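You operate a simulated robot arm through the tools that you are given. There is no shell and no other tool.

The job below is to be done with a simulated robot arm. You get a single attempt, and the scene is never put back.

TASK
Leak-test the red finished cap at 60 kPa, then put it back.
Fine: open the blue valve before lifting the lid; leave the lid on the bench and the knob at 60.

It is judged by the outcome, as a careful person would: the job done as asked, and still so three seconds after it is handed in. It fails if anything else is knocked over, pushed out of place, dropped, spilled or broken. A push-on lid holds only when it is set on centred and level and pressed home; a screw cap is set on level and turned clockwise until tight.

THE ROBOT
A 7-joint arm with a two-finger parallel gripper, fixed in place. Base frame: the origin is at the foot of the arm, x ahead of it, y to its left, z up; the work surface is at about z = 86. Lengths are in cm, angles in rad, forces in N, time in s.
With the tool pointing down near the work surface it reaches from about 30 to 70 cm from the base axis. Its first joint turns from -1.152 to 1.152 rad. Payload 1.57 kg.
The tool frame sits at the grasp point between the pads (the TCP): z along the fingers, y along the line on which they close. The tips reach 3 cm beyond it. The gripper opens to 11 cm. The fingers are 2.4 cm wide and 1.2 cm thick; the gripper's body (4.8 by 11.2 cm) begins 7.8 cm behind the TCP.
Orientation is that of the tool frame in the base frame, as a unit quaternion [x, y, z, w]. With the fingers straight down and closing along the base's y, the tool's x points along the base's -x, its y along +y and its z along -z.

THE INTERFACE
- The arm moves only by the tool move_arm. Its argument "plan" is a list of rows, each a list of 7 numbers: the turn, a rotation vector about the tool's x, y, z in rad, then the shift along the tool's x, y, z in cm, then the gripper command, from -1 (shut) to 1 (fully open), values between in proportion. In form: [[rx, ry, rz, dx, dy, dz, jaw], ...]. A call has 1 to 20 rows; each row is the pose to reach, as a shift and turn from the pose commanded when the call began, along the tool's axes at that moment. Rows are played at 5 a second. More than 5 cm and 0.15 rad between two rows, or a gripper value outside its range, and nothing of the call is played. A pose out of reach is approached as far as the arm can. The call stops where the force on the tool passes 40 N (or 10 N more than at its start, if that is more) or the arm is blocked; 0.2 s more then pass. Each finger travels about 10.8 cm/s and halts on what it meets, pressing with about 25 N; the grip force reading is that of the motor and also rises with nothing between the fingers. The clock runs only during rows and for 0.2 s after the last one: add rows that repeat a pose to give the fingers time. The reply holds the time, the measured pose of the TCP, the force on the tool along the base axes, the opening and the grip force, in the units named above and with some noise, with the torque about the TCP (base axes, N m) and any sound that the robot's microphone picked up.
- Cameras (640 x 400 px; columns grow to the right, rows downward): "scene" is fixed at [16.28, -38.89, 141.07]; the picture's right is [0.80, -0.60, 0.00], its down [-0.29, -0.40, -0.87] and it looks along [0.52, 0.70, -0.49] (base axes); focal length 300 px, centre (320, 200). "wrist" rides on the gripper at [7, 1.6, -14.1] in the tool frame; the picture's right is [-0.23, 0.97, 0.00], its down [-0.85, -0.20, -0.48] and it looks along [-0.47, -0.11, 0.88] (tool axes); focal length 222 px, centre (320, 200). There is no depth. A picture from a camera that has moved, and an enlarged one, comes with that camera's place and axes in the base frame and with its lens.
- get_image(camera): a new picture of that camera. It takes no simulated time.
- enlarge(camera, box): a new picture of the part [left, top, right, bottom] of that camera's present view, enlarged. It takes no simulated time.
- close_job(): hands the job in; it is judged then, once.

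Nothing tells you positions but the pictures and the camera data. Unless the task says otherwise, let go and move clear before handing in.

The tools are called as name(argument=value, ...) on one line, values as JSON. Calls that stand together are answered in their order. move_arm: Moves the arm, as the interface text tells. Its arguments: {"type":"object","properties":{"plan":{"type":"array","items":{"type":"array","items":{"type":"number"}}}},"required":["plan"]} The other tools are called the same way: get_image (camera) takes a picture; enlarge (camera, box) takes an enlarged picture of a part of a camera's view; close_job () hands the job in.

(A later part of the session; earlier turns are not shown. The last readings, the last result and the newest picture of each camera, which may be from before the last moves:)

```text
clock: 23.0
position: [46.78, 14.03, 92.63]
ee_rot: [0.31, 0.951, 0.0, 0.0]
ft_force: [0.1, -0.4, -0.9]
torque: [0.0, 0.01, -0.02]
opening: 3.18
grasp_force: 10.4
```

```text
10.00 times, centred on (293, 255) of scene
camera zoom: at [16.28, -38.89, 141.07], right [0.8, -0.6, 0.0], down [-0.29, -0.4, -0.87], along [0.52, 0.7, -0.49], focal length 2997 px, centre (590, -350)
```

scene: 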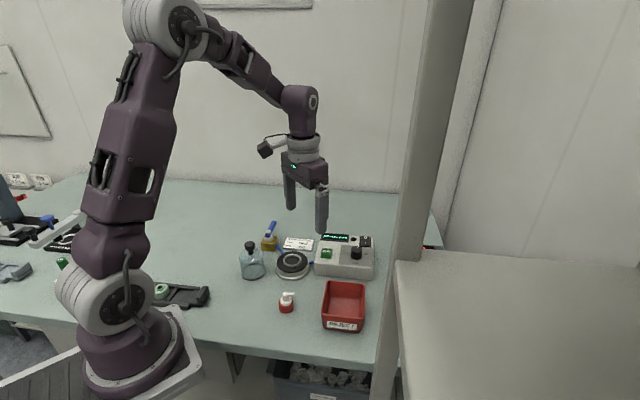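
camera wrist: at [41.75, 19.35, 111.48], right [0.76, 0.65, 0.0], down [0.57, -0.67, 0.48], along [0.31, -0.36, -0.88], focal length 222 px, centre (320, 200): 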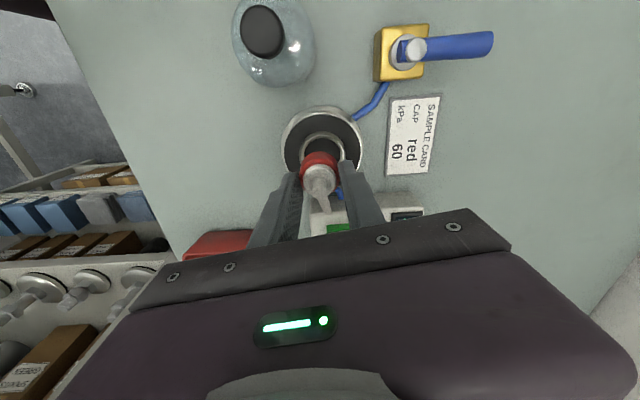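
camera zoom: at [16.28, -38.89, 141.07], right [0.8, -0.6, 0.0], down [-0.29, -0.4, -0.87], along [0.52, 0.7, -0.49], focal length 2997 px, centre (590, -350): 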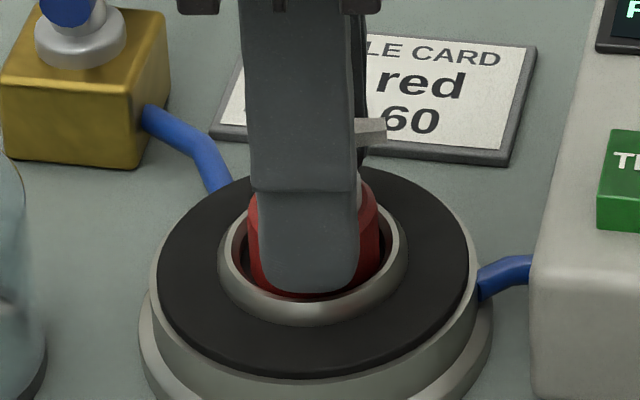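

move_arm(plan=[[0, 0, 0, 0, 0, 0.1, -0.65], [0, 0, 0, 0, 0, 0.1, -0.65]])

move_arm(plan=[[0, 0, 0, 0, 0, 0.1, -0.65], [0, 0, 0, 0, 0, 0.1, -0.65]])

enlarge(camera="scene", box=[278, 235, 308, 275])

enlarge(camera="wrist", box=[290, 130, 350, 200])

```text
clock: 23.6
position: [46.84, 14.05, 92.55]
ee_rot: [0.31, 0.951, 0.001, 0.001]
ft_force: [1.4, 0.3, 8.5]
torque: [-0.01, 0.0, -0.02]
opening: 3.17
grasp_force: 10.1
```

```text
clock: 24.2
position: [46.74, 14.11, 92.32]
ee_rot: [0.31, 0.951, 0.0, 0.001]
ft_force: [0.5, -1.6, 8.5]
torque: [-0.03, -0.02, 0.02]
opening: 3.22
grasp_force: 9.2
```

```text
10.00 times, centred on (293, 255) of scene
camera zoom: at [16.27, -38.9, 141.07], right [0.8, -0.6, 0.0], down [-0.29, -0.4, -0.87], along [0.52, 0.7, -0.49], focal length 2997 px, centre (590, -350)
```

zoom: 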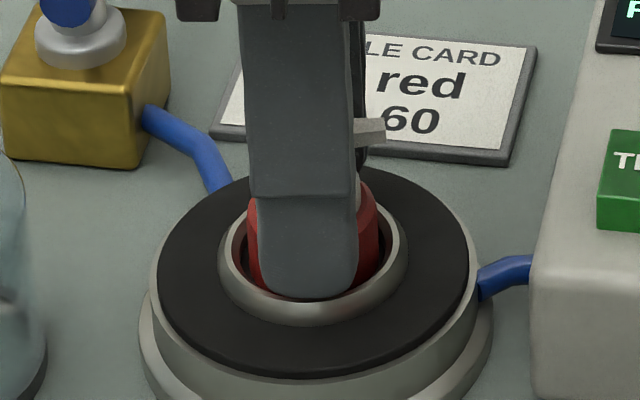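

```text
5.71 times, centred on (320, 165) of wrist
camera zoom: at [42.06, 19.48, 106.59], right [0.76, 0.65, 0.0], down [0.57, -0.67, 0.48], along [0.31, -0.36, -0.88], focal length 1269 px, centre (320, 400)
```

zoom: 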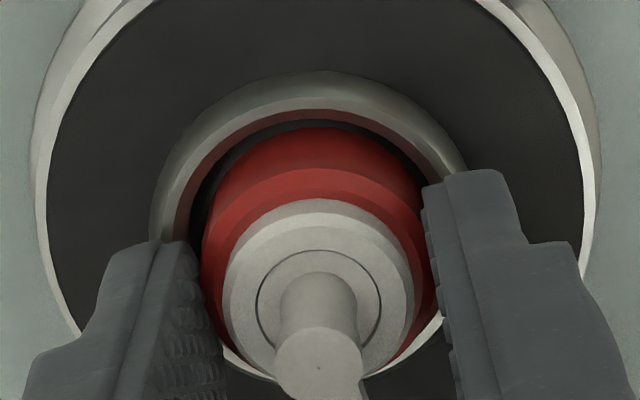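

The cap is seated on the nest floor (light 8.5 N contact). I'll release gently and rise clear.

move_arm(plan=[[0, 0, 0, 0, 0, -0.05, -0.4], [0, 0, 0, 0, 0, -0.05, -0.3], [0, 0, 0, 0, 0, -0.05, -0.15], [0, 0, 0, 0, 0, -0.05, -0.15], [0, 0, 0, 0, 0, -1.5, -0.15], [0, 0, 0, 0, 0, -4, -0.15], [0, 0, 0, 0, 0, -7, 0], [0, 0, 0, 0, 0, -7, 0]])

enlarge(camera="scene", box=[278, 235, 308, 275])

enlarge(camera="wrist", box=[260, 90, 380, 210])

```text
clock: 26.0
position: [46.59, 14.13, 99.5]
ee_rot: [0.31, 0.951, 0.0, 0.001]
ft_force: [-0.2, 0.1, 0.4]
torque: [-0.03, 0.02, 0.01]
opening: 5.5
grasp_force: 0.1
```

```text
10.00 times, centred on (293, 255) of scene
camera zoom: at [16.28, -38.89, 141.07], right [0.8, -0.6, 0.0], down [-0.29, -0.4, -0.87], along [0.52, 0.7, -0.49], focal length 2997 px, centre (590, -350)
```

zoom: 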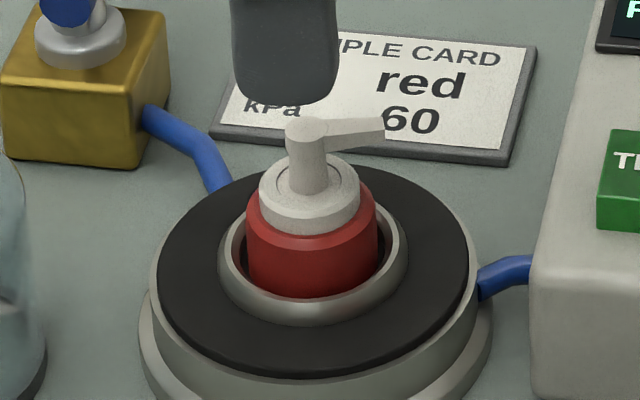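

```text
3.33 times, centred on (320, 150) of wrist
camera zoom: at [41.93, 19.49, 113.68], right [0.76, 0.65, 0.0], down [0.57, -0.67, 0.48], along [0.31, -0.36, -0.88], focal length 740 px, centre (320, 367)
```

zoom: 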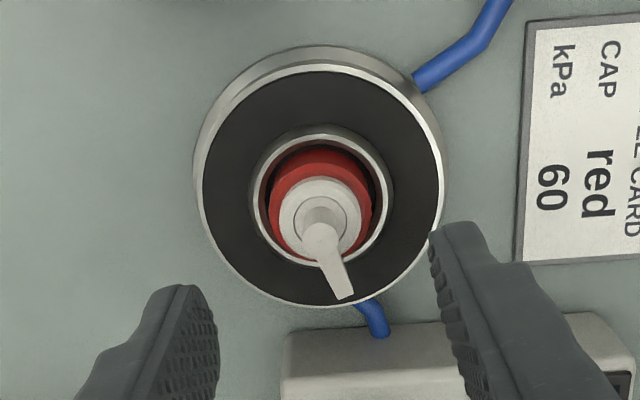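

Cap stands upright and centred in the ring. Next I'll go above the glass bell's knob at about (37.6, 18.9).

move_arm(plan=[[0, 0, 0, 1, 0, -2.5, 0], [0, 0, 0, 4, -0.5, -4, 0], [0, 0, 0, 7.3, -1, -4, 0], [0, 0, 0, 10.18, -1.48, -4, 0], [0, 0, 0, 10.18, -1.48, -4, 0]])

enlarge(camera="wrist", box=[240, 90, 400, 210])

enlarge(camera="scene", box=[230, 225, 280, 285])

```text
clock: 27.2
position: [37.48, 18.86, 103.38]
ee_rot: [0.31, 0.951, 0.0, 0.0]
ft_force: [-0.3, 1.5, 0.7]
torque: [0.0, 0.0, 0.04]
opening: 5.48
grasp_force: 0.1
```

```text
3.33 times, centred on (320, 150) of wrist
camera zoom: at [32.78, 24.25, 117.55], right [0.76, 0.65, 0.0], down [0.57, -0.67, 0.48], along [0.31, -0.36, -0.88], focal length 740 px, centre (320, 367)
```

zoom: 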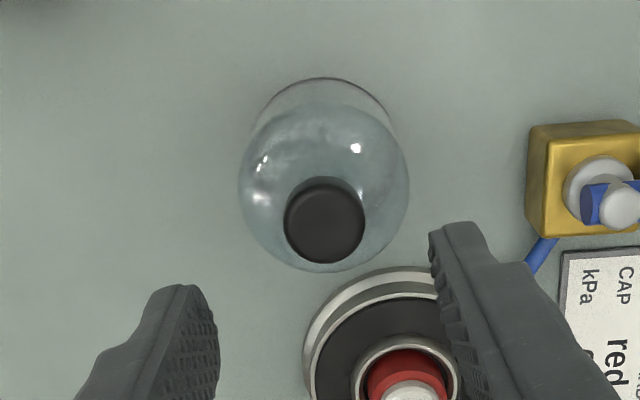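

```text
6.67 times, centred on (255, 255) of scene
camera zoom: at [16.28, -38.89, 141.07], right [0.8, -0.6, 0.0], down [-0.29, -0.4, -0.87], along [0.52, 0.7, -0.49], focal length 1998 px, centre (753, -167)
```

zoom: 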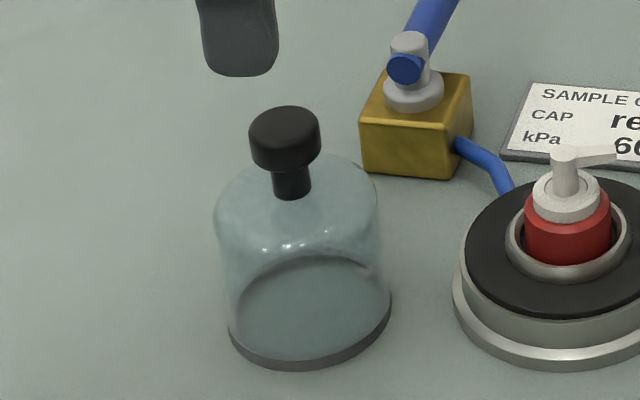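

The bell knob is at (37.6, 18.95), top near z 95.2. Lowering to grip it.

move_arm(plan=[[0, 0, 0, 0.08, 0.06, 2, 0], [0, 0, 0, 0.08, 0.06, 4, 0], [0, 0, 0, 0.08, 0.06, 5.5, 0], [0, 0, 0, 0.08, 0.06, 6.75, 0], [0, 0, 0, 0.08, 0.06, 6.75, 0]])

enlarge(camera="wrist", box=[240, 90, 400, 210])

enlarge(camera="scene", box=[230, 225, 280, 285])

```text
clock: 28.4
position: [37.47, 18.81, 96.67]
ee_rot: [0.31, 0.951, 0.0, 0.0]
ft_force: [1.1, 0.4, 0.6]
torque: [-0.02, 0.03, -0.01]
opening: 5.48
grasp_force: 0.1
```

```text
3.33 times, centred on (320, 150) of wrist
camera zoom: at [32.86, 24.35, 110.84], right [0.76, 0.65, 0.0], down [0.57, -0.67, 0.48], along [0.31, -0.36, -0.88], focal length 740 px, centre (320, 367)
```

zoom: 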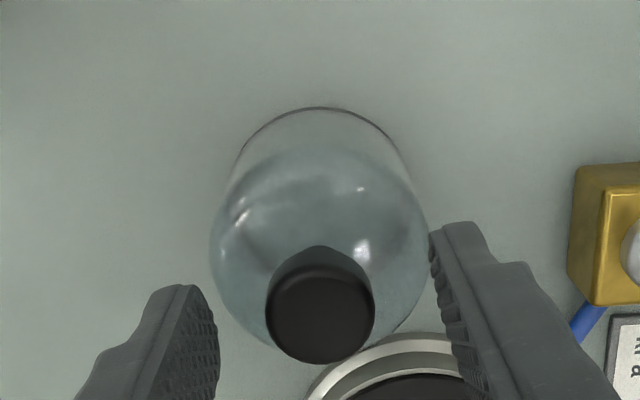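

```text
6.67 times, centred on (255, 255) of scene
camera zoom: at [16.28, -38.89, 141.07], right [0.8, -0.6, 0.0], down [-0.29, -0.4, -0.87], along [0.52, 0.7, -0.49], focal length 1998 px, centre (753, -167)
```

zoom: 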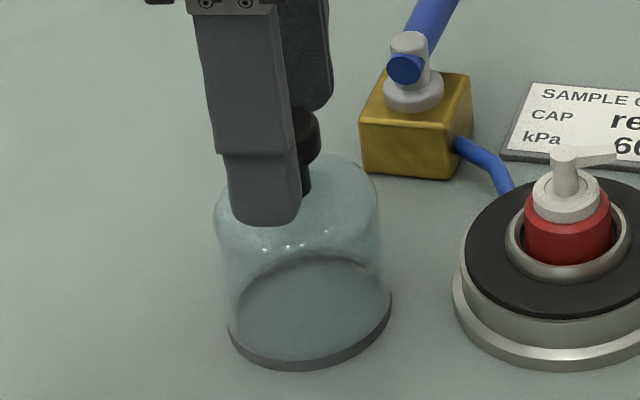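

move_arm(plan=[[0, 0, 0, 0, -0.05, 0, -0.3], [0, 0, 0, 0, -0.05, 0, -0.45], [0, 0, 0, 0, -0.05, 0, -0.55], [0, 0, 0, 0, -0.05, 0, -0.8], [0, 0, 0, 0, -0.05, 0, -0.8]])

enlarge(camera="wrist", box=[240, 90, 400, 210])

```text
clock: 29.6
position: [37.64, 18.97, 96.62]
ee_rot: [0.309, 0.951, -0.001, 0.0]
ft_force: [0.5, 1.3, 0.4]
torque: [-0.01, 0.03, 0.01]
opening: 2.47
grasp_force: 24.8
```

```text
3.33 times, centred on (320, 150) of wrist
camera zoom: at [32.89, 24.29, 110.86], right [0.76, 0.65, 0.0], down [0.57, -0.67, 0.48], along [0.31, -0.36, -0.88], focal length 740 px, centre (320, 367)
```

zoom: 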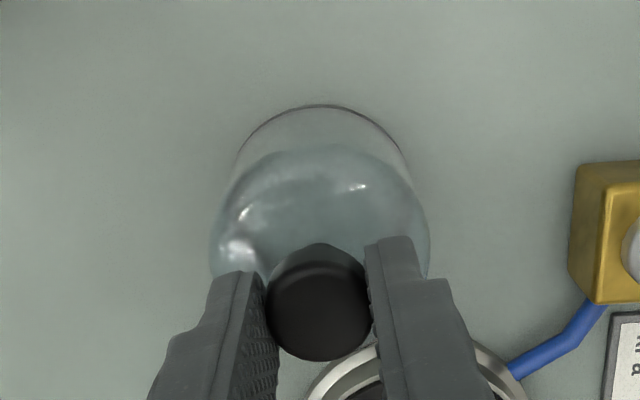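

Knob gripped firmly. Lifting the bell straight up, then carrying it above the nest.

move_arm(plan=[[0, 0, 0, 0, 0, -0.7, -0.9], [0, 0, 0, 0, 0, -2, -0.9], [0, 0, 0, 0, 0, -4, -0.9], [0, 0, 0, 0, 0, -6.5, -0.9], [0, 0, 0, 0, 0, -9, -0.9], [0, 0, 0, 0, 0, -10, -0.9], [0, 0, 0, -1.5, 0.2, -10, -0.9], [0, 0, 0, -4, 0.6, -10, -0.9], [0, 0, 0, -6.5, 1, -10, -0.9], [0, 0, 0, -8.8, 1.3, -10, -0.9], [0, 0, 0, -10.35, 1.57, -10, -0.9], [0, 0, 0, -10.35, 1.57, -10, -0.9]])

get_image(camera="wrist")

enlarge(camera="scene", box=[250, 190, 340, 290])

```text
clock: 32.2
position: [47.08, 14.23, 106.67]
ee_rot: [0.31, 0.951, 0.0, 0.001]
ft_force: [0.2, -0.7, 0.0]
torque: [0.01, 0.04, 0.0]
opening: 2.46
grasp_force: 25.0
```

```text
taken
camera wrist: at [42.36, 19.56, 120.9], right [0.76, 0.65, 0.0], down [0.57, -0.67, 0.48], along [0.31, -0.36, -0.88], focal length 222 px, centre (320, 200)
```

wrist: 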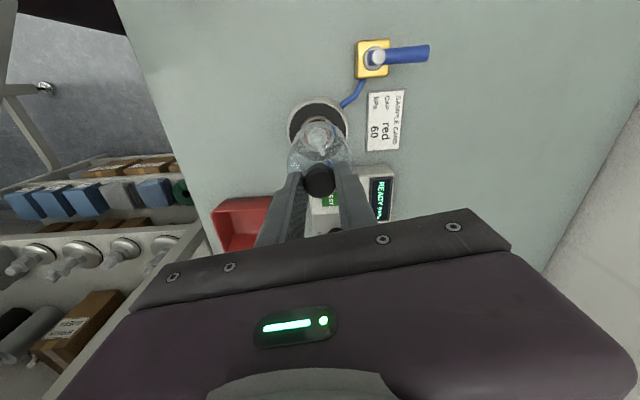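

```text
4.00 times, centred on (295, 240) of scene
camera zoom: at [16.28, -38.89, 141.07], right [0.8, -0.6, 0.0], down [-0.29, -0.4, -0.87], along [0.52, 0.7, -0.49], focal length 1199 px, centre (420, 40)
```

zoom: 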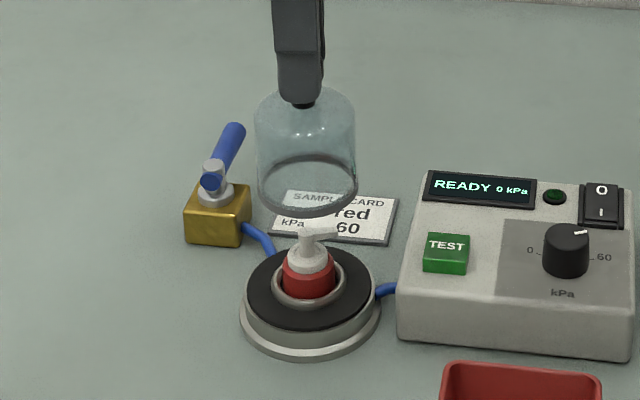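

Bell is hanging level over the nest. I'll correct a few millimetres, lower a little and check centring.

move_arm(plan=[[0, 0, 0, 0.1, -0.2, 0.5, -0.9], [0, 0, 0, 0.1, -0.22, 1.3, -0.9], [0, 0, 0, 0.1, -0.22, 1.3, -0.9]])

enlarge(camera="wrist", box=[260, 80, 380, 200])

enlarge(camera="scene", box=[260, 205, 325, 285])

```text
clock: 33.0
position: [46.74, 14.06, 105.31]
ee_rot: [0.31, 0.951, 0.0, 0.0]
ft_force: [0.5, 0.1, -0.3]
torque: [-0.04, 0.02, 0.01]
opening: 2.45
grasp_force: 25.3
```

```text
3.33 times, centred on (320, 140) of wrist
camera zoom: at [42.08, 19.45, 119.53], right [0.76, 0.65, 0.0], down [0.57, -0.67, 0.48], along [0.31, -0.36, -0.88], focal length 740 px, centre (320, 400)
```

zoom: 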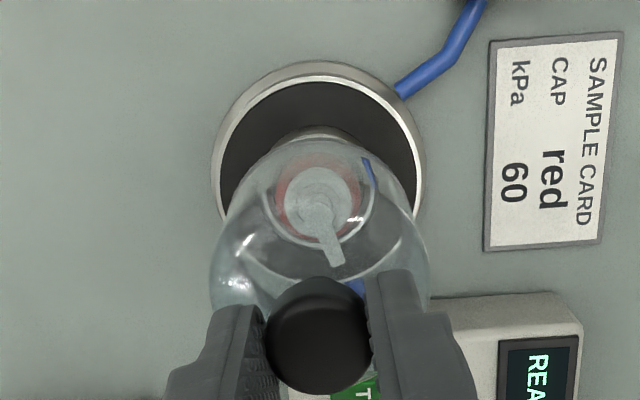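

```text
5.00 times, centred on (292, 245) of scene
camera zoom: at [16.28, -38.89, 141.07], right [0.8, -0.6, 0.0], down [-0.29, -0.4, -0.87], along [0.52, 0.7, -0.49], focal length 1499 px, centre (458, -25)
```

zoom: 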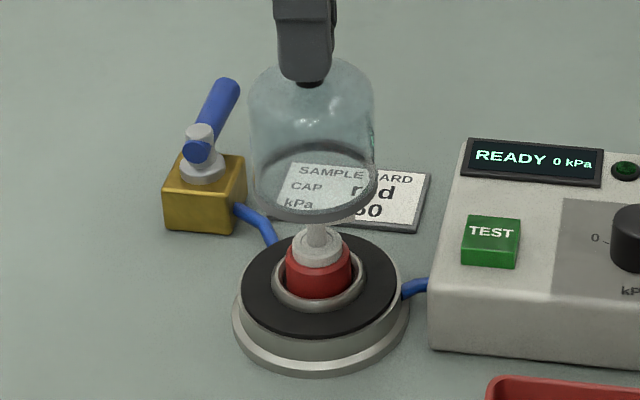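

move_arm(plan=[[0, 0, 0, -0.16, 0, 0.3, -0.9], [0, 0, 0, -0.16, 0, 1, -0.9], [0, 0, 0, -0.16, 0, 2, -0.9], [0, 0, 0, -0.16, 0, 3, -0.9], [0, 0, 0, -0.16, 0, 4, -0.9], [0, 0, 0, -0.16, 0, 5, -0.9], [0, 0, 0, -0.16, 0, 5, -0.9]])

enlarge(camera="wrist", box=[260, 80, 380, 200])

enlarge(camera="scene", box=[265, 225, 320, 285])

```text
clock: 34.6
position: [46.79, 13.84, 100.33]
ee_rot: [0.31, 0.951, 0.0, 0.0]
ft_force: [1.0, -0.3, -0.4]
torque: [0.0, -0.01, 0.0]
opening: 2.44
grasp_force: 24.9
```

```text
3.33 times, centred on (320, 140) of wrist
camera zoom: at [42.05, 19.25, 114.5], right [0.76, 0.65, 0.0], down [0.57, -0.67, 0.48], along [0.31, -0.36, -0.88], focal length 740 px, centre (320, 400)
```

zoom: 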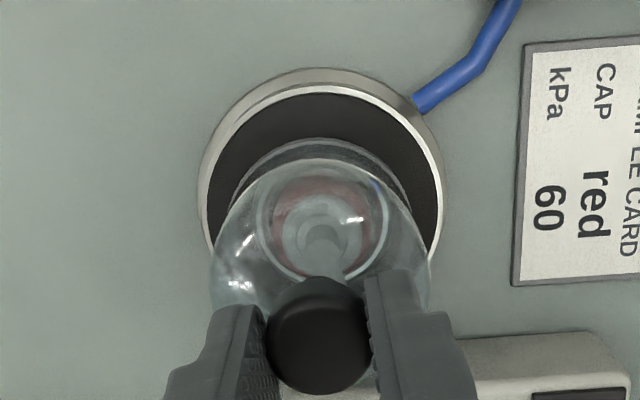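

```text
6.67 times, centred on (292, 255) of scene
camera zoom: at [16.28, -38.89, 141.07], right [0.8, -0.6, 0.0], down [-0.29, -0.4, -0.87], along [0.52, 0.7, -0.49], focal length 1998 px, centre (503, -167)
```

zoom: 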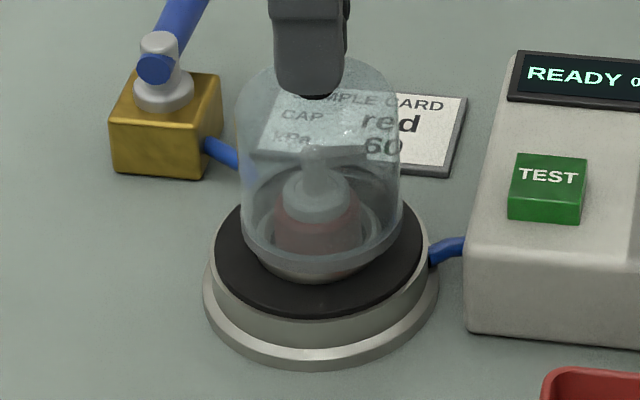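

Well centred. Lowering to the gasket in small steps.

move_arm(plan=[[0, 0, 0, 0, 0, 0.3, -0.9], [0, 0, 0, 0, 0, 0.6, -0.9], [0, 0, 0, 0, 0, 0.9, -0.9], [0, 0, 0, 0, 0, 0.9, -0.9]])

enlarge(camera="scene", box=[265, 225, 320, 285])

```text
clock: 35.6
position: [46.75, 13.87, 99.4]
ee_rot: [0.31, 0.951, 0.0, 0.0]
ft_force: [1.0, 0.7, -0.6]
torque: [0.12, -0.01, -0.02]
opening: 2.43
grasp_force: 24.8
```

```text
6.67 times, centred on (292, 255) of scene
camera zoom: at [16.28, -38.89, 141.07], right [0.8, -0.6, 0.0], down [-0.29, -0.4, -0.87], along [0.52, 0.7, -0.49], focal length 1998 px, centre (503, -167)
```

zoom: 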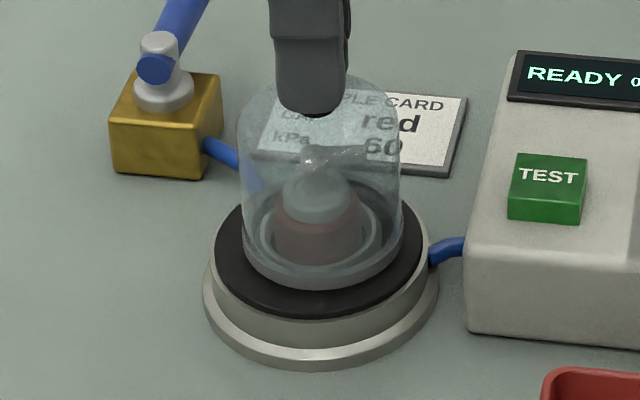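

move_arm(plan=[[0, 0, 0, 0, 0, 0.1, -0.9], [0, 0, 0, 0, 0, 0.1, -0.9]])

move_arm(plan=[[0, 0, 0, 0, 0, 0.1, -0.9], [0, 0, 0, 0, 0, 0.1, -0.9]])

move_arm(plan=[[0, 0, 0, 0, 0, 0.1, -0.9], [0, 0, 0, 0, 0, 0.1, -0.9]])

enlarge(camera="scene", box=[265, 225, 320, 285])

```text
clock: 36.2
position: [46.9, 13.97, 99.38]
ee_rot: [0.309, 0.951, 0.0, 0.0]
ft_force: [-0.6, 2.6, -0.6]
torque: [0.32, 0.01, -0.01]
opening: 2.45
grasp_force: 25.1
```

```text
clock: 36.8
position: [46.85, 13.82, 99.28]
ee_rot: [0.309, 0.951, 0.0, 0.0]
ft_force: [-2.2, 3.6, 0.1]
torque: [0.37, 0.23, 0.0]
opening: 2.45
grasp_force: 25.4
```

```text
clock: 37.4
position: [46.87, 13.9, 99.28]
ee_rot: [0.31, 0.951, 0.0, 0.0]
ft_force: [-1.3, 2.0, -0.4]
torque: [0.29, 0.26, -0.02]
opening: 2.42
grasp_force: 25.1
```

```text
6.67 times, centred on (292, 255) of scene
camera zoom: at [16.27, -38.89, 141.07], right [0.8, -0.6, 0.0], down [-0.29, -0.4, -0.87], along [0.52, 0.7, -0.49], focal length 1998 px, centre (503, -167)
```

zoom: 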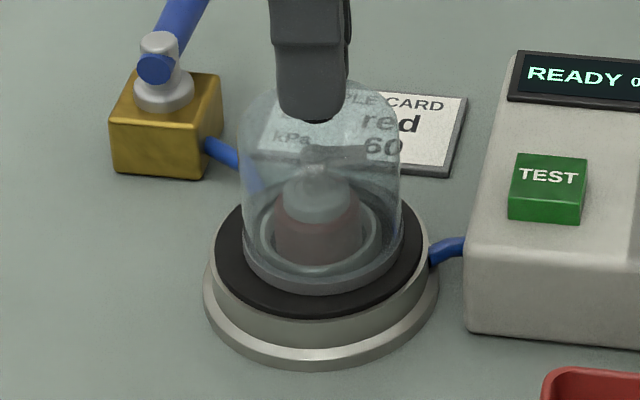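

There's a small sideways contact at rim height (the ring is nudging the bell). I'll shift about 1 mm with the force and continue down.

move_arm(plan=[[0, 0, 0, 0.06, 0.04, -0.05, -0.9], [0, 0, 0, 0.1, 0.08, -0.05, -0.9], [0, 0, 0, 0.1, 0.08, -0.05, -0.9]])

move_arm(plan=[[0, 0, 0, 0, 0, 0.1, -0.9], [0, 0, 0, 0, 0, 0.1, -0.9]])

enlarge(camera="scene", box=[278, 235, 308, 275])

enlarge(camera="wrist", box=[260, 80, 380, 200])

```text
clock: 38.2
position: [46.87, 14.02, 99.18]
ee_rot: [0.31, 0.951, 0.001, 0.0]
ft_force: [0.1, -0.5, -0.8]
torque: [-0.03, -0.03, -0.01]
opening: 2.43
grasp_force: 24.8
```

```text
clock: 38.8
position: [46.81, 14.04, 99.04]
ee_rot: [0.31, 0.951, 0.0, 0.0]
ft_force: [-0.5, 0.9, 5.3]
torque: [-0.08, 0.0, -0.01]
opening: 2.46
grasp_force: 25.0
```

```text
10.00 times, centred on (293, 255) of scene
camera zoom: at [16.27, -38.89, 141.07], right [0.8, -0.6, 0.0], down [-0.29, -0.4, -0.87], along [0.52, 0.7, -0.49], focal length 2997 px, centre (590, -350)
```

zoom: 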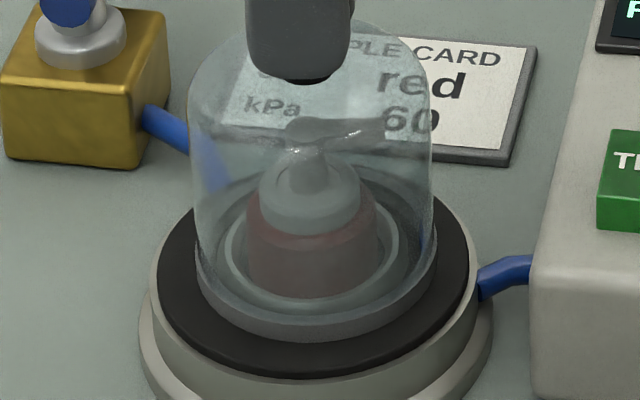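

```text
3.33 times, centred on (320, 140) of wrist
camera zoom: at [42.07, 19.44, 113.27], right [0.76, 0.65, 0.0], down [0.57, -0.67, 0.48], along [0.31, -0.36, -0.88], focal length 740 px, centre (320, 400)
```

zoom: 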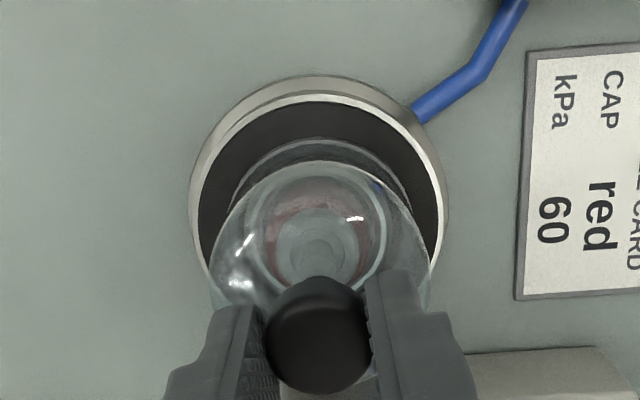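

Side force gone and the bell now rests on the gasket with 5 N. I'll press it down a bit to seat.

move_arm(plan=[[0, 0, 0, 0, 0, 0.08, -0.9], [0, 0, 0, 0, 0, 0.16, -0.9], [0, 0, 0, 0, 0, 0.16, -0.9]])

```text
clock: 39.6
position: [46.88, 13.99, 99.0]
ee_rot: [0.31, 0.951, 0.0, 0.001]
ft_force: [3.2, 5.7, 21.1]
torque: [0.15, -0.06, -0.05]
opening: 2.43
grasp_force: 24.5
```

move_arm(plan=[[0, 0, 0, 0, 0, -0.18, -0.9], [0, 0, 0, 0, 0, -0.18, -0.6], [0, 0, 0, 0, 0, -0.18, -0.4], [0, 0, 0, 0, 0, -0.18, -0.1], [0, 0, 0, 0, 0, -0.18, -0.1], [0, 0, 0, 0, 0, -2, -0.1], [0, 0, 0, 0, 0, -5, 0], [0, 0, 0, 0, 0, -8, 0], [0, 0, 0, 0, 0, -8, 0]])

enlarge(camera="scene", box=[245, 215, 385, 290])

get_image(camera="wrist")

```text
clock: 41.6
position: [47.01, 13.97, 106.96]
ee_rot: [0.31, 0.951, 0.0, 0.0]
ft_force: [-0.1, 0.3, -0.3]
torque: [-0.04, -0.01, 0.01]
opening: 5.5
grasp_force: 0.2
```

```text
4.57 times, centred on (315, 252) of scene
camera zoom: at [16.28, -38.89, 141.07], right [0.8, -0.6, 0.0], down [-0.29, -0.4, -0.87], along [0.52, 0.7, -0.49], focal length 1370 px, centre (343, -40)
```

zoom: 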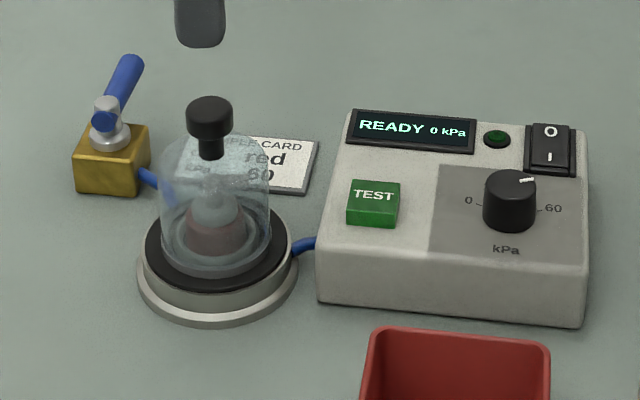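

```text
taken
camera wrist: at [42.11, 19.39, 121.13], right [0.76, 0.65, 0.0], down [0.57, -0.67, 0.48], along [0.31, -0.36, -0.88], focal length 222 px, centre (320, 200)
```

wrist: 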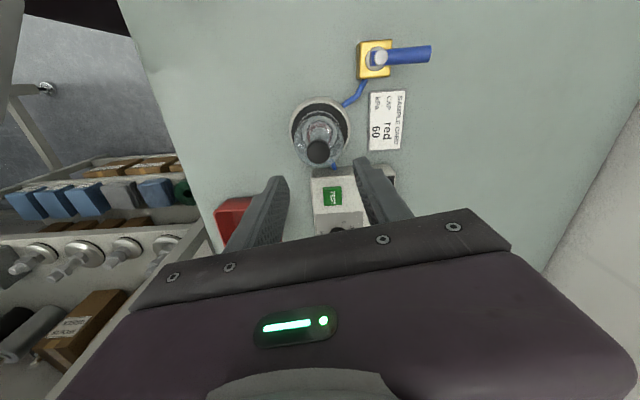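

The bell is seated over the cap, valve closed, knob at 60. Now I'll close the fingers and hover over the TEST button.

move_arm(plan=[[0, 0, 0, -3, 0, 0, -0.5], [0, 0, 0, -6, 0, 1, -1], [0, 0, 0, -8.52, 0.02, 3, -1], [0, 0, 0, -8.52, 0.02, 6, -1], [0, 0, 0, -8.52, 0.02, 8, -1], [0, 0, 0, -8.52, 0.02, 8, -1]])

enlarge(camera="wrist", box=[250, 90, 390, 210])

enlarge(camera="scene", box=[295, 200, 365, 280])

```text
clock: 43.0
position: [53.83, 9.17, 99.02]
ee_rot: [0.31, 0.951, 0.0, 0.0]
ft_force: [0.0, 0.4, -1.1]
torque: [0.02, -0.02, -0.01]
opening: 0.01
grasp_force: 21.7
```

```text
3.33 times, centred on (320, 150) of wrist
camera zoom: at [49.11, 14.46, 113.19], right [0.76, 0.65, 0.0], down [0.57, -0.67, 0.48], along [0.31, -0.36, -0.88], focal length 740 px, centre (320, 367)
```

zoom: 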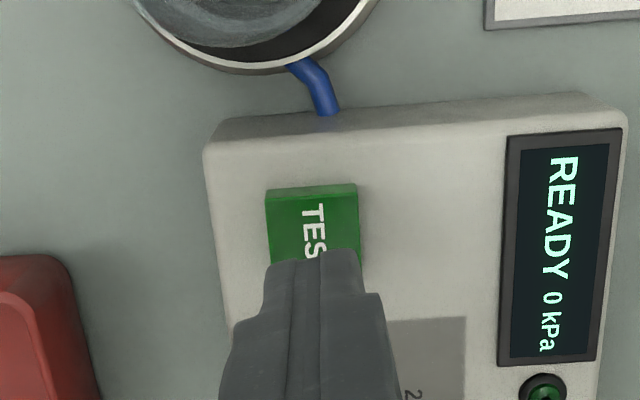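

```text
5.00 times, centred on (330, 240) of scene
camera zoom: at [16.28, -38.89, 141.07], right [0.8, -0.6, 0.0], down [-0.29, -0.4, -0.87], along [0.52, 0.7, -0.49], focal length 1499 px, centre (270, 0)
```

zoom: 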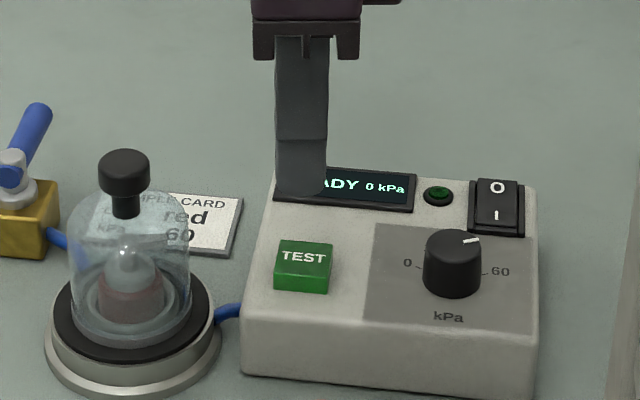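

move_arm(plan=[[0, 0, 0, -0.06, -0.24, 1.5, -1], [0, 0, 0, -0.06, -0.24, 3, -1], [0, 0, 0, -0.06, -0.24, 4, -1], [0, 0, 0, -0.06, -0.24, 4, -1]])

enlarge(camera="scene", box=[295, 200, 365, 280])

enlarge(camera="wrist", box=[250, 90, 390, 210])

```text
clock: 44.0
position: [53.57, 8.82, 94.93]
ee_rot: [0.31, 0.951, 0.0, 0.001]
ft_force: [0.9, 0.1, -0.5]
torque: [-0.01, 0.0, -0.01]
opening: 0.0
grasp_force: 20.6
```

```text
5.00 times, centred on (330, 240) of scene
camera zoom: at [16.28, -38.89, 141.07], right [0.8, -0.6, 0.0], down [-0.29, -0.4, -0.87], along [0.52, 0.7, -0.49], focal length 1499 px, centre (270, 0)
```

zoom: 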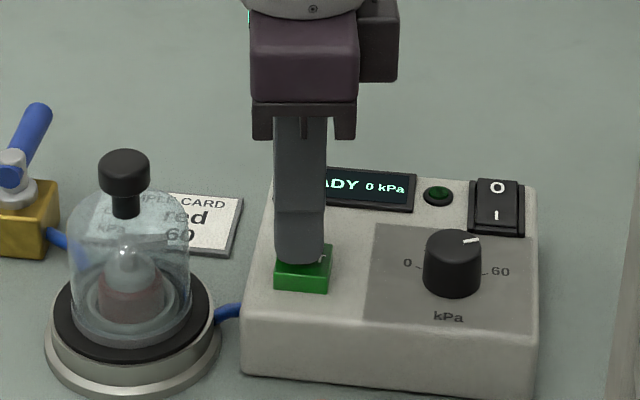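

```text
3.33 times, centred on (320, 150) of wrist
camera zoom: at [48.87, 14.22, 109.19], right [0.76, 0.65, 0.0], down [0.57, -0.67, 0.48], along [0.31, -0.36, -0.88], focal length 740 px, centre (320, 367)
```

zoom: 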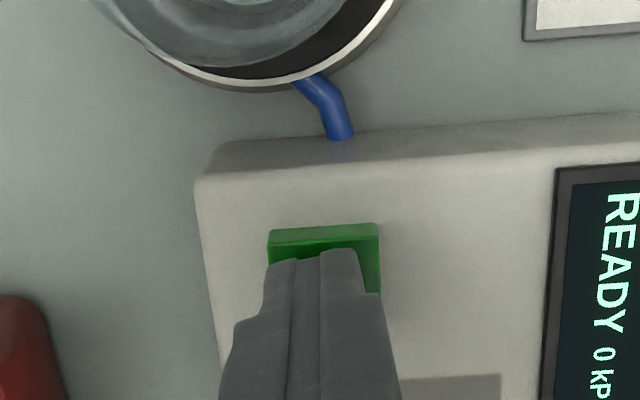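

Centred just over the button. Pressing down in small steps.

move_arm(plan=[[0, 0, 0, 0, 0, 0.1, -1], [0, 0, 0, 0, 0, 0.2, -1], [0, 0, 0, 0, 0, 0.3, -1], [0, 0, 0, 0, 0, 0.4, -1]])

enlarge(camera="scene", box=[295, 200, 385, 290])

```text
clock: 45.0
position: [53.63, 8.74, 94.64]
ee_rot: [0.31, 0.951, 0.0, 0.001]
ft_force: [1.1, 0.2, -0.3]
torque: [0.0, -0.04, 0.0]
opening: 0.02
grasp_force: 21.1
```

```text
4.44 times, centred on (340, 245) of scene
camera zoom: at [16.28, -38.89, 141.07], right [0.8, -0.6, 0.0], down [-0.29, -0.4, -0.87], along [0.52, 0.7, -0.49], focal length 1332 px, centre (231, 0)
```

zoom: 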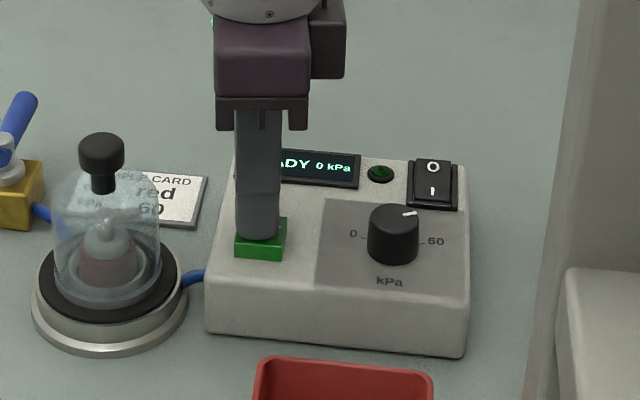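

move_arm(plan=[[0, 0, 0, 0, 0, 0.1, -1], [0, 0, 0, 0, 0, 0.2, -1], [0, 0, 0, 0, 0, 0.3, -1]])

enlarge(camera="scene", box=[295, 200, 385, 290])

```text
clock: 45.8
position: [53.6, 8.71, 94.23]
ee_rot: [0.31, 0.951, 0.0, 0.0]
ft_force: [-0.2, 2.2, 2.9]
torque: [0.06, 0.04, 0.02]
opening: 0.0
grasp_force: 21.5
heard: click
```

```text
4.44 times, centred on (340, 245) of scene
camera zoom: at [16.27, -38.89, 141.07], right [0.8, -0.6, 0.0], down [-0.29, -0.4, -0.87], along [0.52, 0.7, -0.49], focal length 1332 px, centre (231, 0)
```

zoom: 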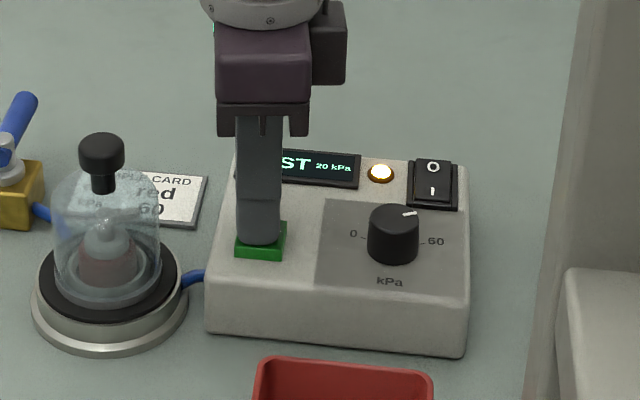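

Click heard; the tester shows TEST with pressure rising (20 kPa) and the lamp lit. I'll lift off the button and watch.

move_arm(plan=[[0, 0, 0, 0, 0, -1, -1], [0, 0, 0, 0, 0, -4, -1], [0, 0, 0, 0, 0, -7, -1]])

enlarge(camera="scene", box=[255, 200, 385, 290])

```text
clock: 46.6
position: [53.59, 8.64, 101.34]
ee_rot: [0.31, 0.951, 0.0, 0.0]
ft_force: [-1.1, -0.1, 0.4]
torque: [0.01, -0.01, -0.01]
opening: 0.01
grasp_force: 21.2
```

```text
4.44 times, centred on (320, 245) of scene
camera zoom: at [16.28, -38.89, 141.07], right [0.8, -0.6, 0.0], down [-0.29, -0.4, -0.87], along [0.52, 0.7, -0.49], focal length 1332 px, centre (320, 0)
```

zoom: 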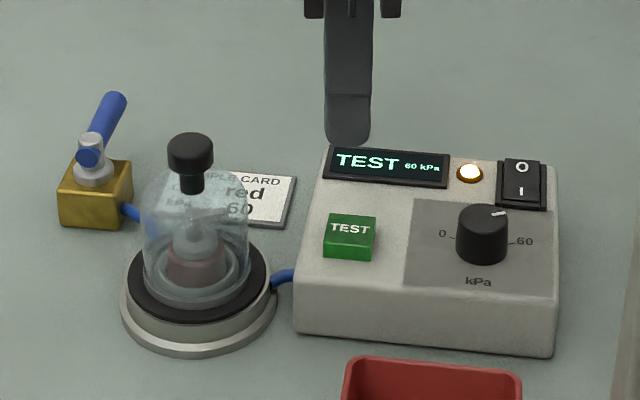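

Pressure has reached 60 kPa. I'll hold still and let the test finish.

move_arm(plan=[[0, 0, 0, 0, 0, 0, -1], [0, 0, 0, 0, 0, 0, -1], [0, 0, 0, 0, 0, 0, -1], [0, 0, 0, 0, 0, 0, -1], [0, 0, 0, 0, 0, 0, -1], [0, 0, 0, 0, 0, 0, -1], [0, 0, 0, 0, 0, 0, -1], [0, 0, 0, 0, 0, 0, -1], [0, 0, 0, 0, 0, 0, -1], [0, 0, 0, 0, 0, 0, -1]])

enlarge(camera="scene", box=[255, 200, 385, 290])

```text
clock: 48.8
position: [53.52, 8.65, 101.31]
ee_rot: [0.31, 0.951, 0.0, -0.001]
ft_force: [-0.3, 0.1, -0.2]
torque: [0.03, -0.01, 0.01]
opening: 0.0
grasp_force: 21.6
```

```text
4.44 times, centred on (320, 245) of scene
camera zoom: at [16.28, -38.89, 141.07], right [0.8, -0.6, 0.0], down [-0.29, -0.4, -0.87], along [0.52, 0.7, -0.49], focal length 1332 px, centre (320, 0)
```

zoom: 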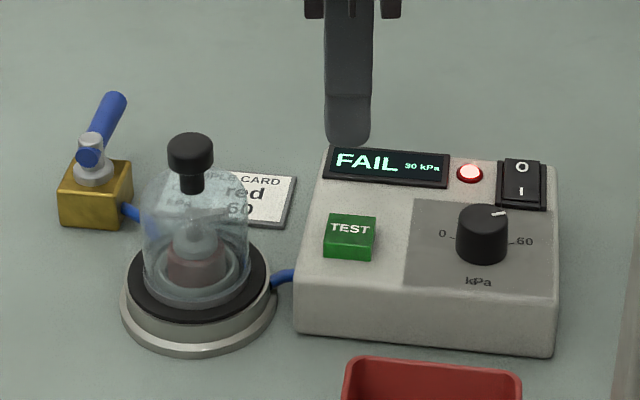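

The display says FAIL at 30 kPa. Before accepting that, I'll check whether my setup (bell seating, valve) could be the cause.

enlarge(camera="scene", box=[270, 230, 315, 285])

enlarge(camera="scene", box=[255, 215, 290, 260])

enlarge(camera="scene", box=[310, 225, 380, 275])

get_image(camera="wrist")

```text
7.27 times, centred on (292, 258) of scene
camera zoom: at [16.28, -38.89, 141.07], right [0.8, -0.6, 0.0], down [-0.29, -0.4, -0.87], along [0.52, 0.7, -0.49], focal length 2180 px, centre (520, -218)
```

zoom: 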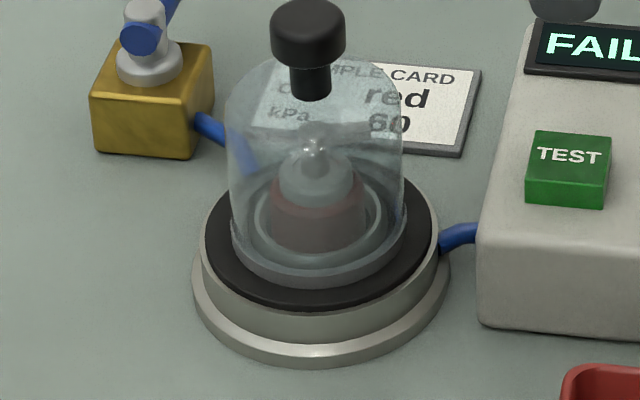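

```text
8.89 times, centred on (272, 238) of scene
camera zoom: at [16.28, -38.89, 141.07], right [0.8, -0.6, 0.0], down [-0.29, -0.4, -0.87], along [0.52, 0.7, -0.49], focal length 2664 px, centre (742, -133)
```

zoom: 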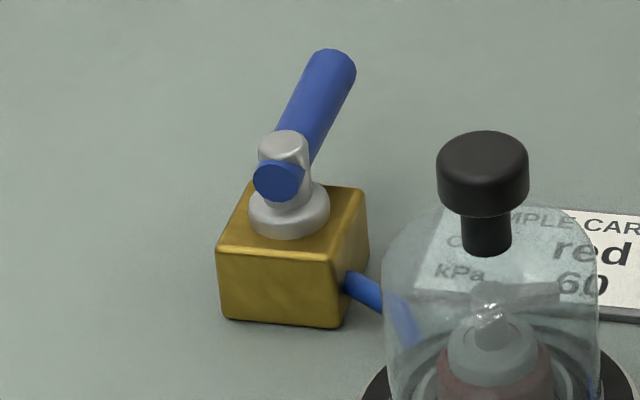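

```text
8.00 times, centred on (345, 250) of scene
camera zoom: at [16.28, -38.89, 141.07], right [0.8, -0.6, 0.0], down [-0.29, -0.4, -0.87], along [0.52, 0.7, -0.49], focal length 2398 px, centre (120, -200)
```

zoom: 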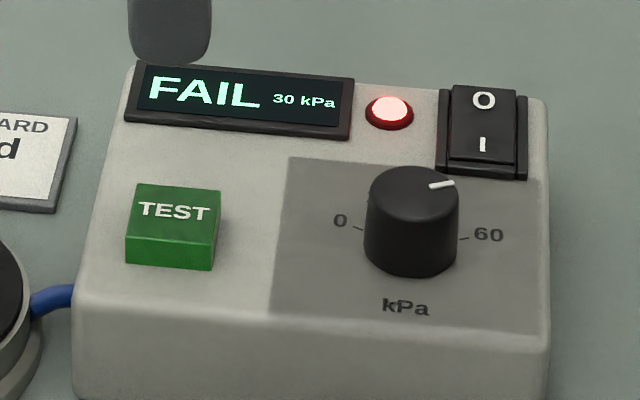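

```text
taken
camera wrist: at [48.77, 14.03, 115.47], right [0.76, 0.65, 0.0], down [0.57, -0.67, 0.48], along [0.31, -0.36, -0.88], focal length 222 px, centre (320, 200)
```

wrist: 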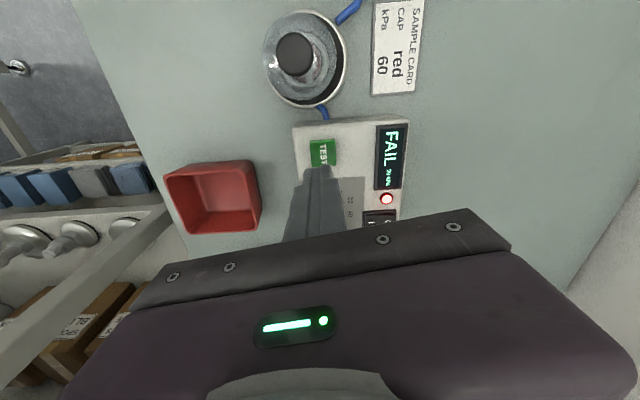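

The bell is flat and centred on its gasket and the lever is crosswise (closed). The pressure also reached 60 before dropping, so the setup looks sound. Let me also confirm there is no other red cap around that could be meant.

enlarge(camera="scene", box=[0, 170, 130, 290])

enlarge(camera="scene", box=[130, 260, 250, 340])

enlarge(camera="scene", box=[310, 225, 380, 275])

```text
3.33 times, centred on (65, 230) of scene
camera zoom: at [16.28, -38.89, 141.07], right [0.8, -0.6, 0.0], down [-0.29, -0.4, -0.87], along [0.52, 0.7, -0.49], focal length 999 px, centre (1170, 100)
```

zoom: 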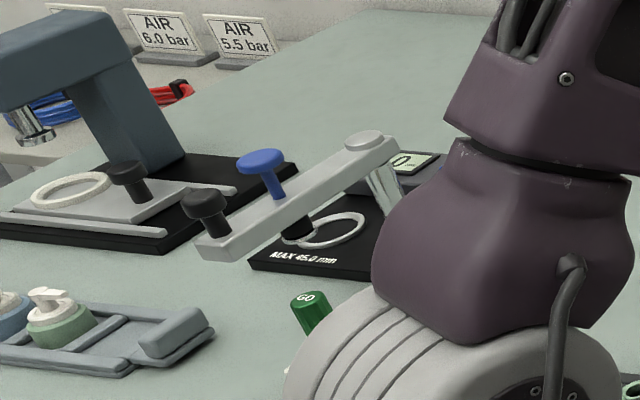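

```text
5.00 times, centred on (190, 300) of scene
camera zoom: at [16.28, -38.89, 141.07], right [0.8, -0.6, 0.0], down [-0.29, -0.4, -0.87], along [0.52, 0.7, -0.49], focal length 1499 px, centre (970, -300)
```

zoom: 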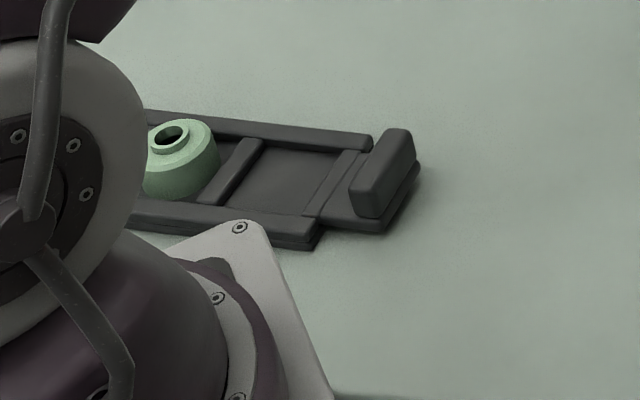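

```text
8.00 times, centred on (345, 250) of scene
camera zoom: at [16.28, -38.89, 141.07], right [0.8, -0.6, 0.0], down [-0.29, -0.4, -0.87], along [0.52, 0.7, -0.49], focal length 2398 px, centre (120, -200)
```

zoom: 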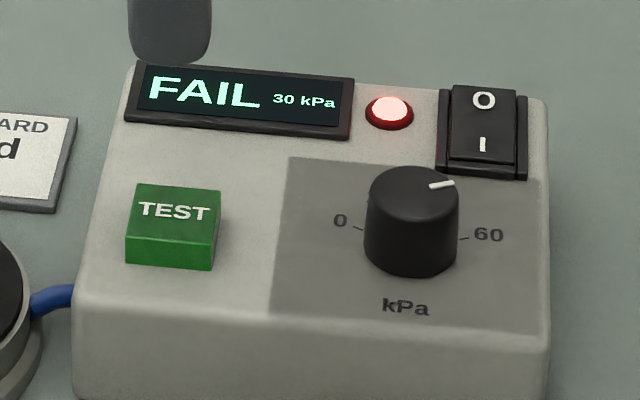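

The only other finished caps are blue and green, off to the far left. The reading is holding at 30 kPa, so the valve is trapping pressure. Next I'll vent it, hovering beside the blue lever first.

move_arm(plan=[[0, 0, 0, 3.5, 2.7, -1, -1], [0, 0, 0, 7, 5.4, -1, -1], [0, 0, 0, 10.5, 8.1, -1, -1], [0, 0, 0, 14, 10.8, -1, -1], [0, 0, 0, 17.49, 13.55, 0, -1], [0, 0, 0, 17.49, 13.55, 0, -1]])

get_image(camera="wrist")

enlarge(camera="scene", box=[240, 170, 320, 270])

```text
clock: 50.2
position: [47.42, 29.98, 101.17]
ee_rot: [0.309, 0.951, 0.001, 0.001]
ft_force: [0.1, -0.3, 0.1]
torque: [0.0, 0.02, 0.0]
opening: 0.0
grasp_force: 21.5
```

```text
taken
camera wrist: at [42.64, 35.37, 115.3], right [0.76, 0.65, 0.0], down [0.57, -0.67, 0.48], along [0.31, -0.36, -0.88], focal length 222 px, centre (320, 200)
```

wrist: 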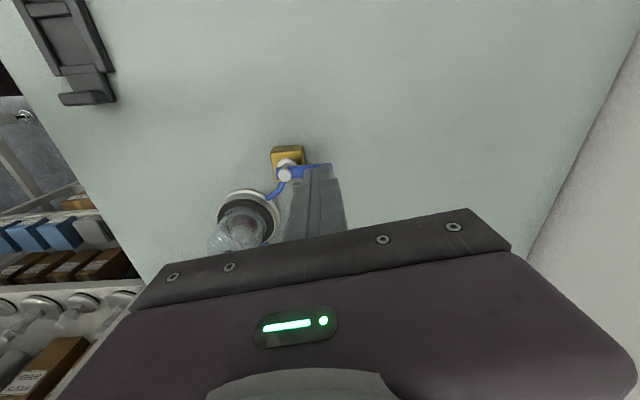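

```text
4.00 times, centred on (280, 220) of scene
camera zoom: at [16.28, -38.89, 141.07], right [0.8, -0.6, 0.0], down [-0.29, -0.4, -0.87], along [0.52, 0.7, -0.49], focal length 1199 px, centre (480, 120)
```

zoom: 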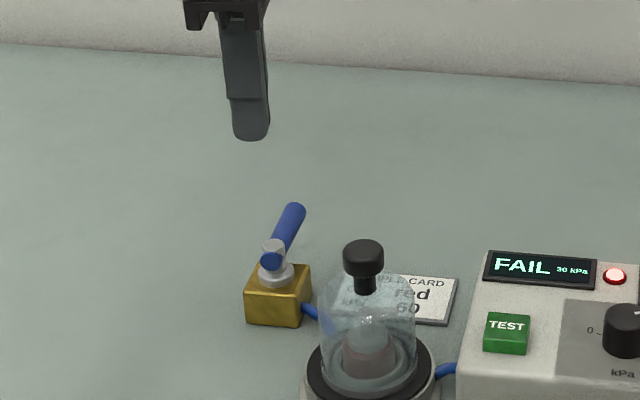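

Position is clear of the lever on its outer side. Lowering beside it.

move_arm(plan=[[0, 0, 0, 0, 0, 3, -1], [0, 0, 0, 0, 0, 6, -1], [0, 0, 0, 0, 0, 8, -1], [0, 0, 0, 0, 0, 9.3, -1], [0, 0, 0, 0, 0, 9.3, -1]])

enlarge(camera="wrist", box=[250, 100, 400, 210])

enlarge(camera="scene", box=[240, 190, 310, 260])

```text
clock: 51.4
position: [47.43, 29.91, 91.86]
ee_rot: [0.311, 0.951, -0.001, 0.0]
ft_force: [-0.1, -0.1, -0.4]
torque: [0.02, -0.02, 0.01]
opening: 0.01
grasp_force: 21.7
```

```text
3.64 times, centred on (325, 155) of wrist
camera zoom: at [42.76, 35.4, 106.08], right [0.76, 0.65, 0.0], down [0.57, -0.67, 0.48], along [0.31, -0.36, -0.88], focal length 808 px, centre (302, 364)
```

zoom: 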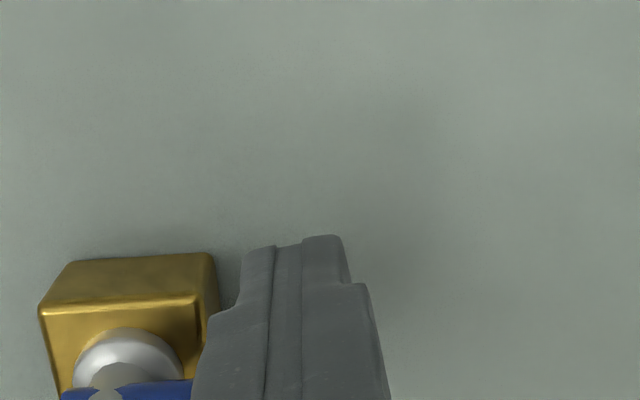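

```text
5.71 times, centred on (275, 225) of scene
camera zoom: at [16.28, -38.89, 141.07], right [0.8, -0.6, 0.0], down [-0.29, -0.4, -0.87], along [0.52, 0.7, -0.49], focal length 1713 px, centre (577, 57)
```

zoom: 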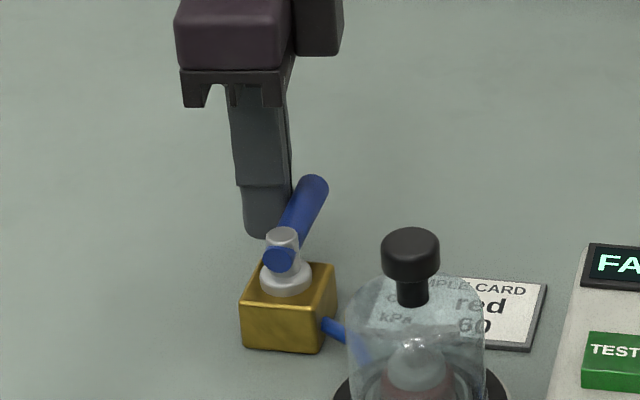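

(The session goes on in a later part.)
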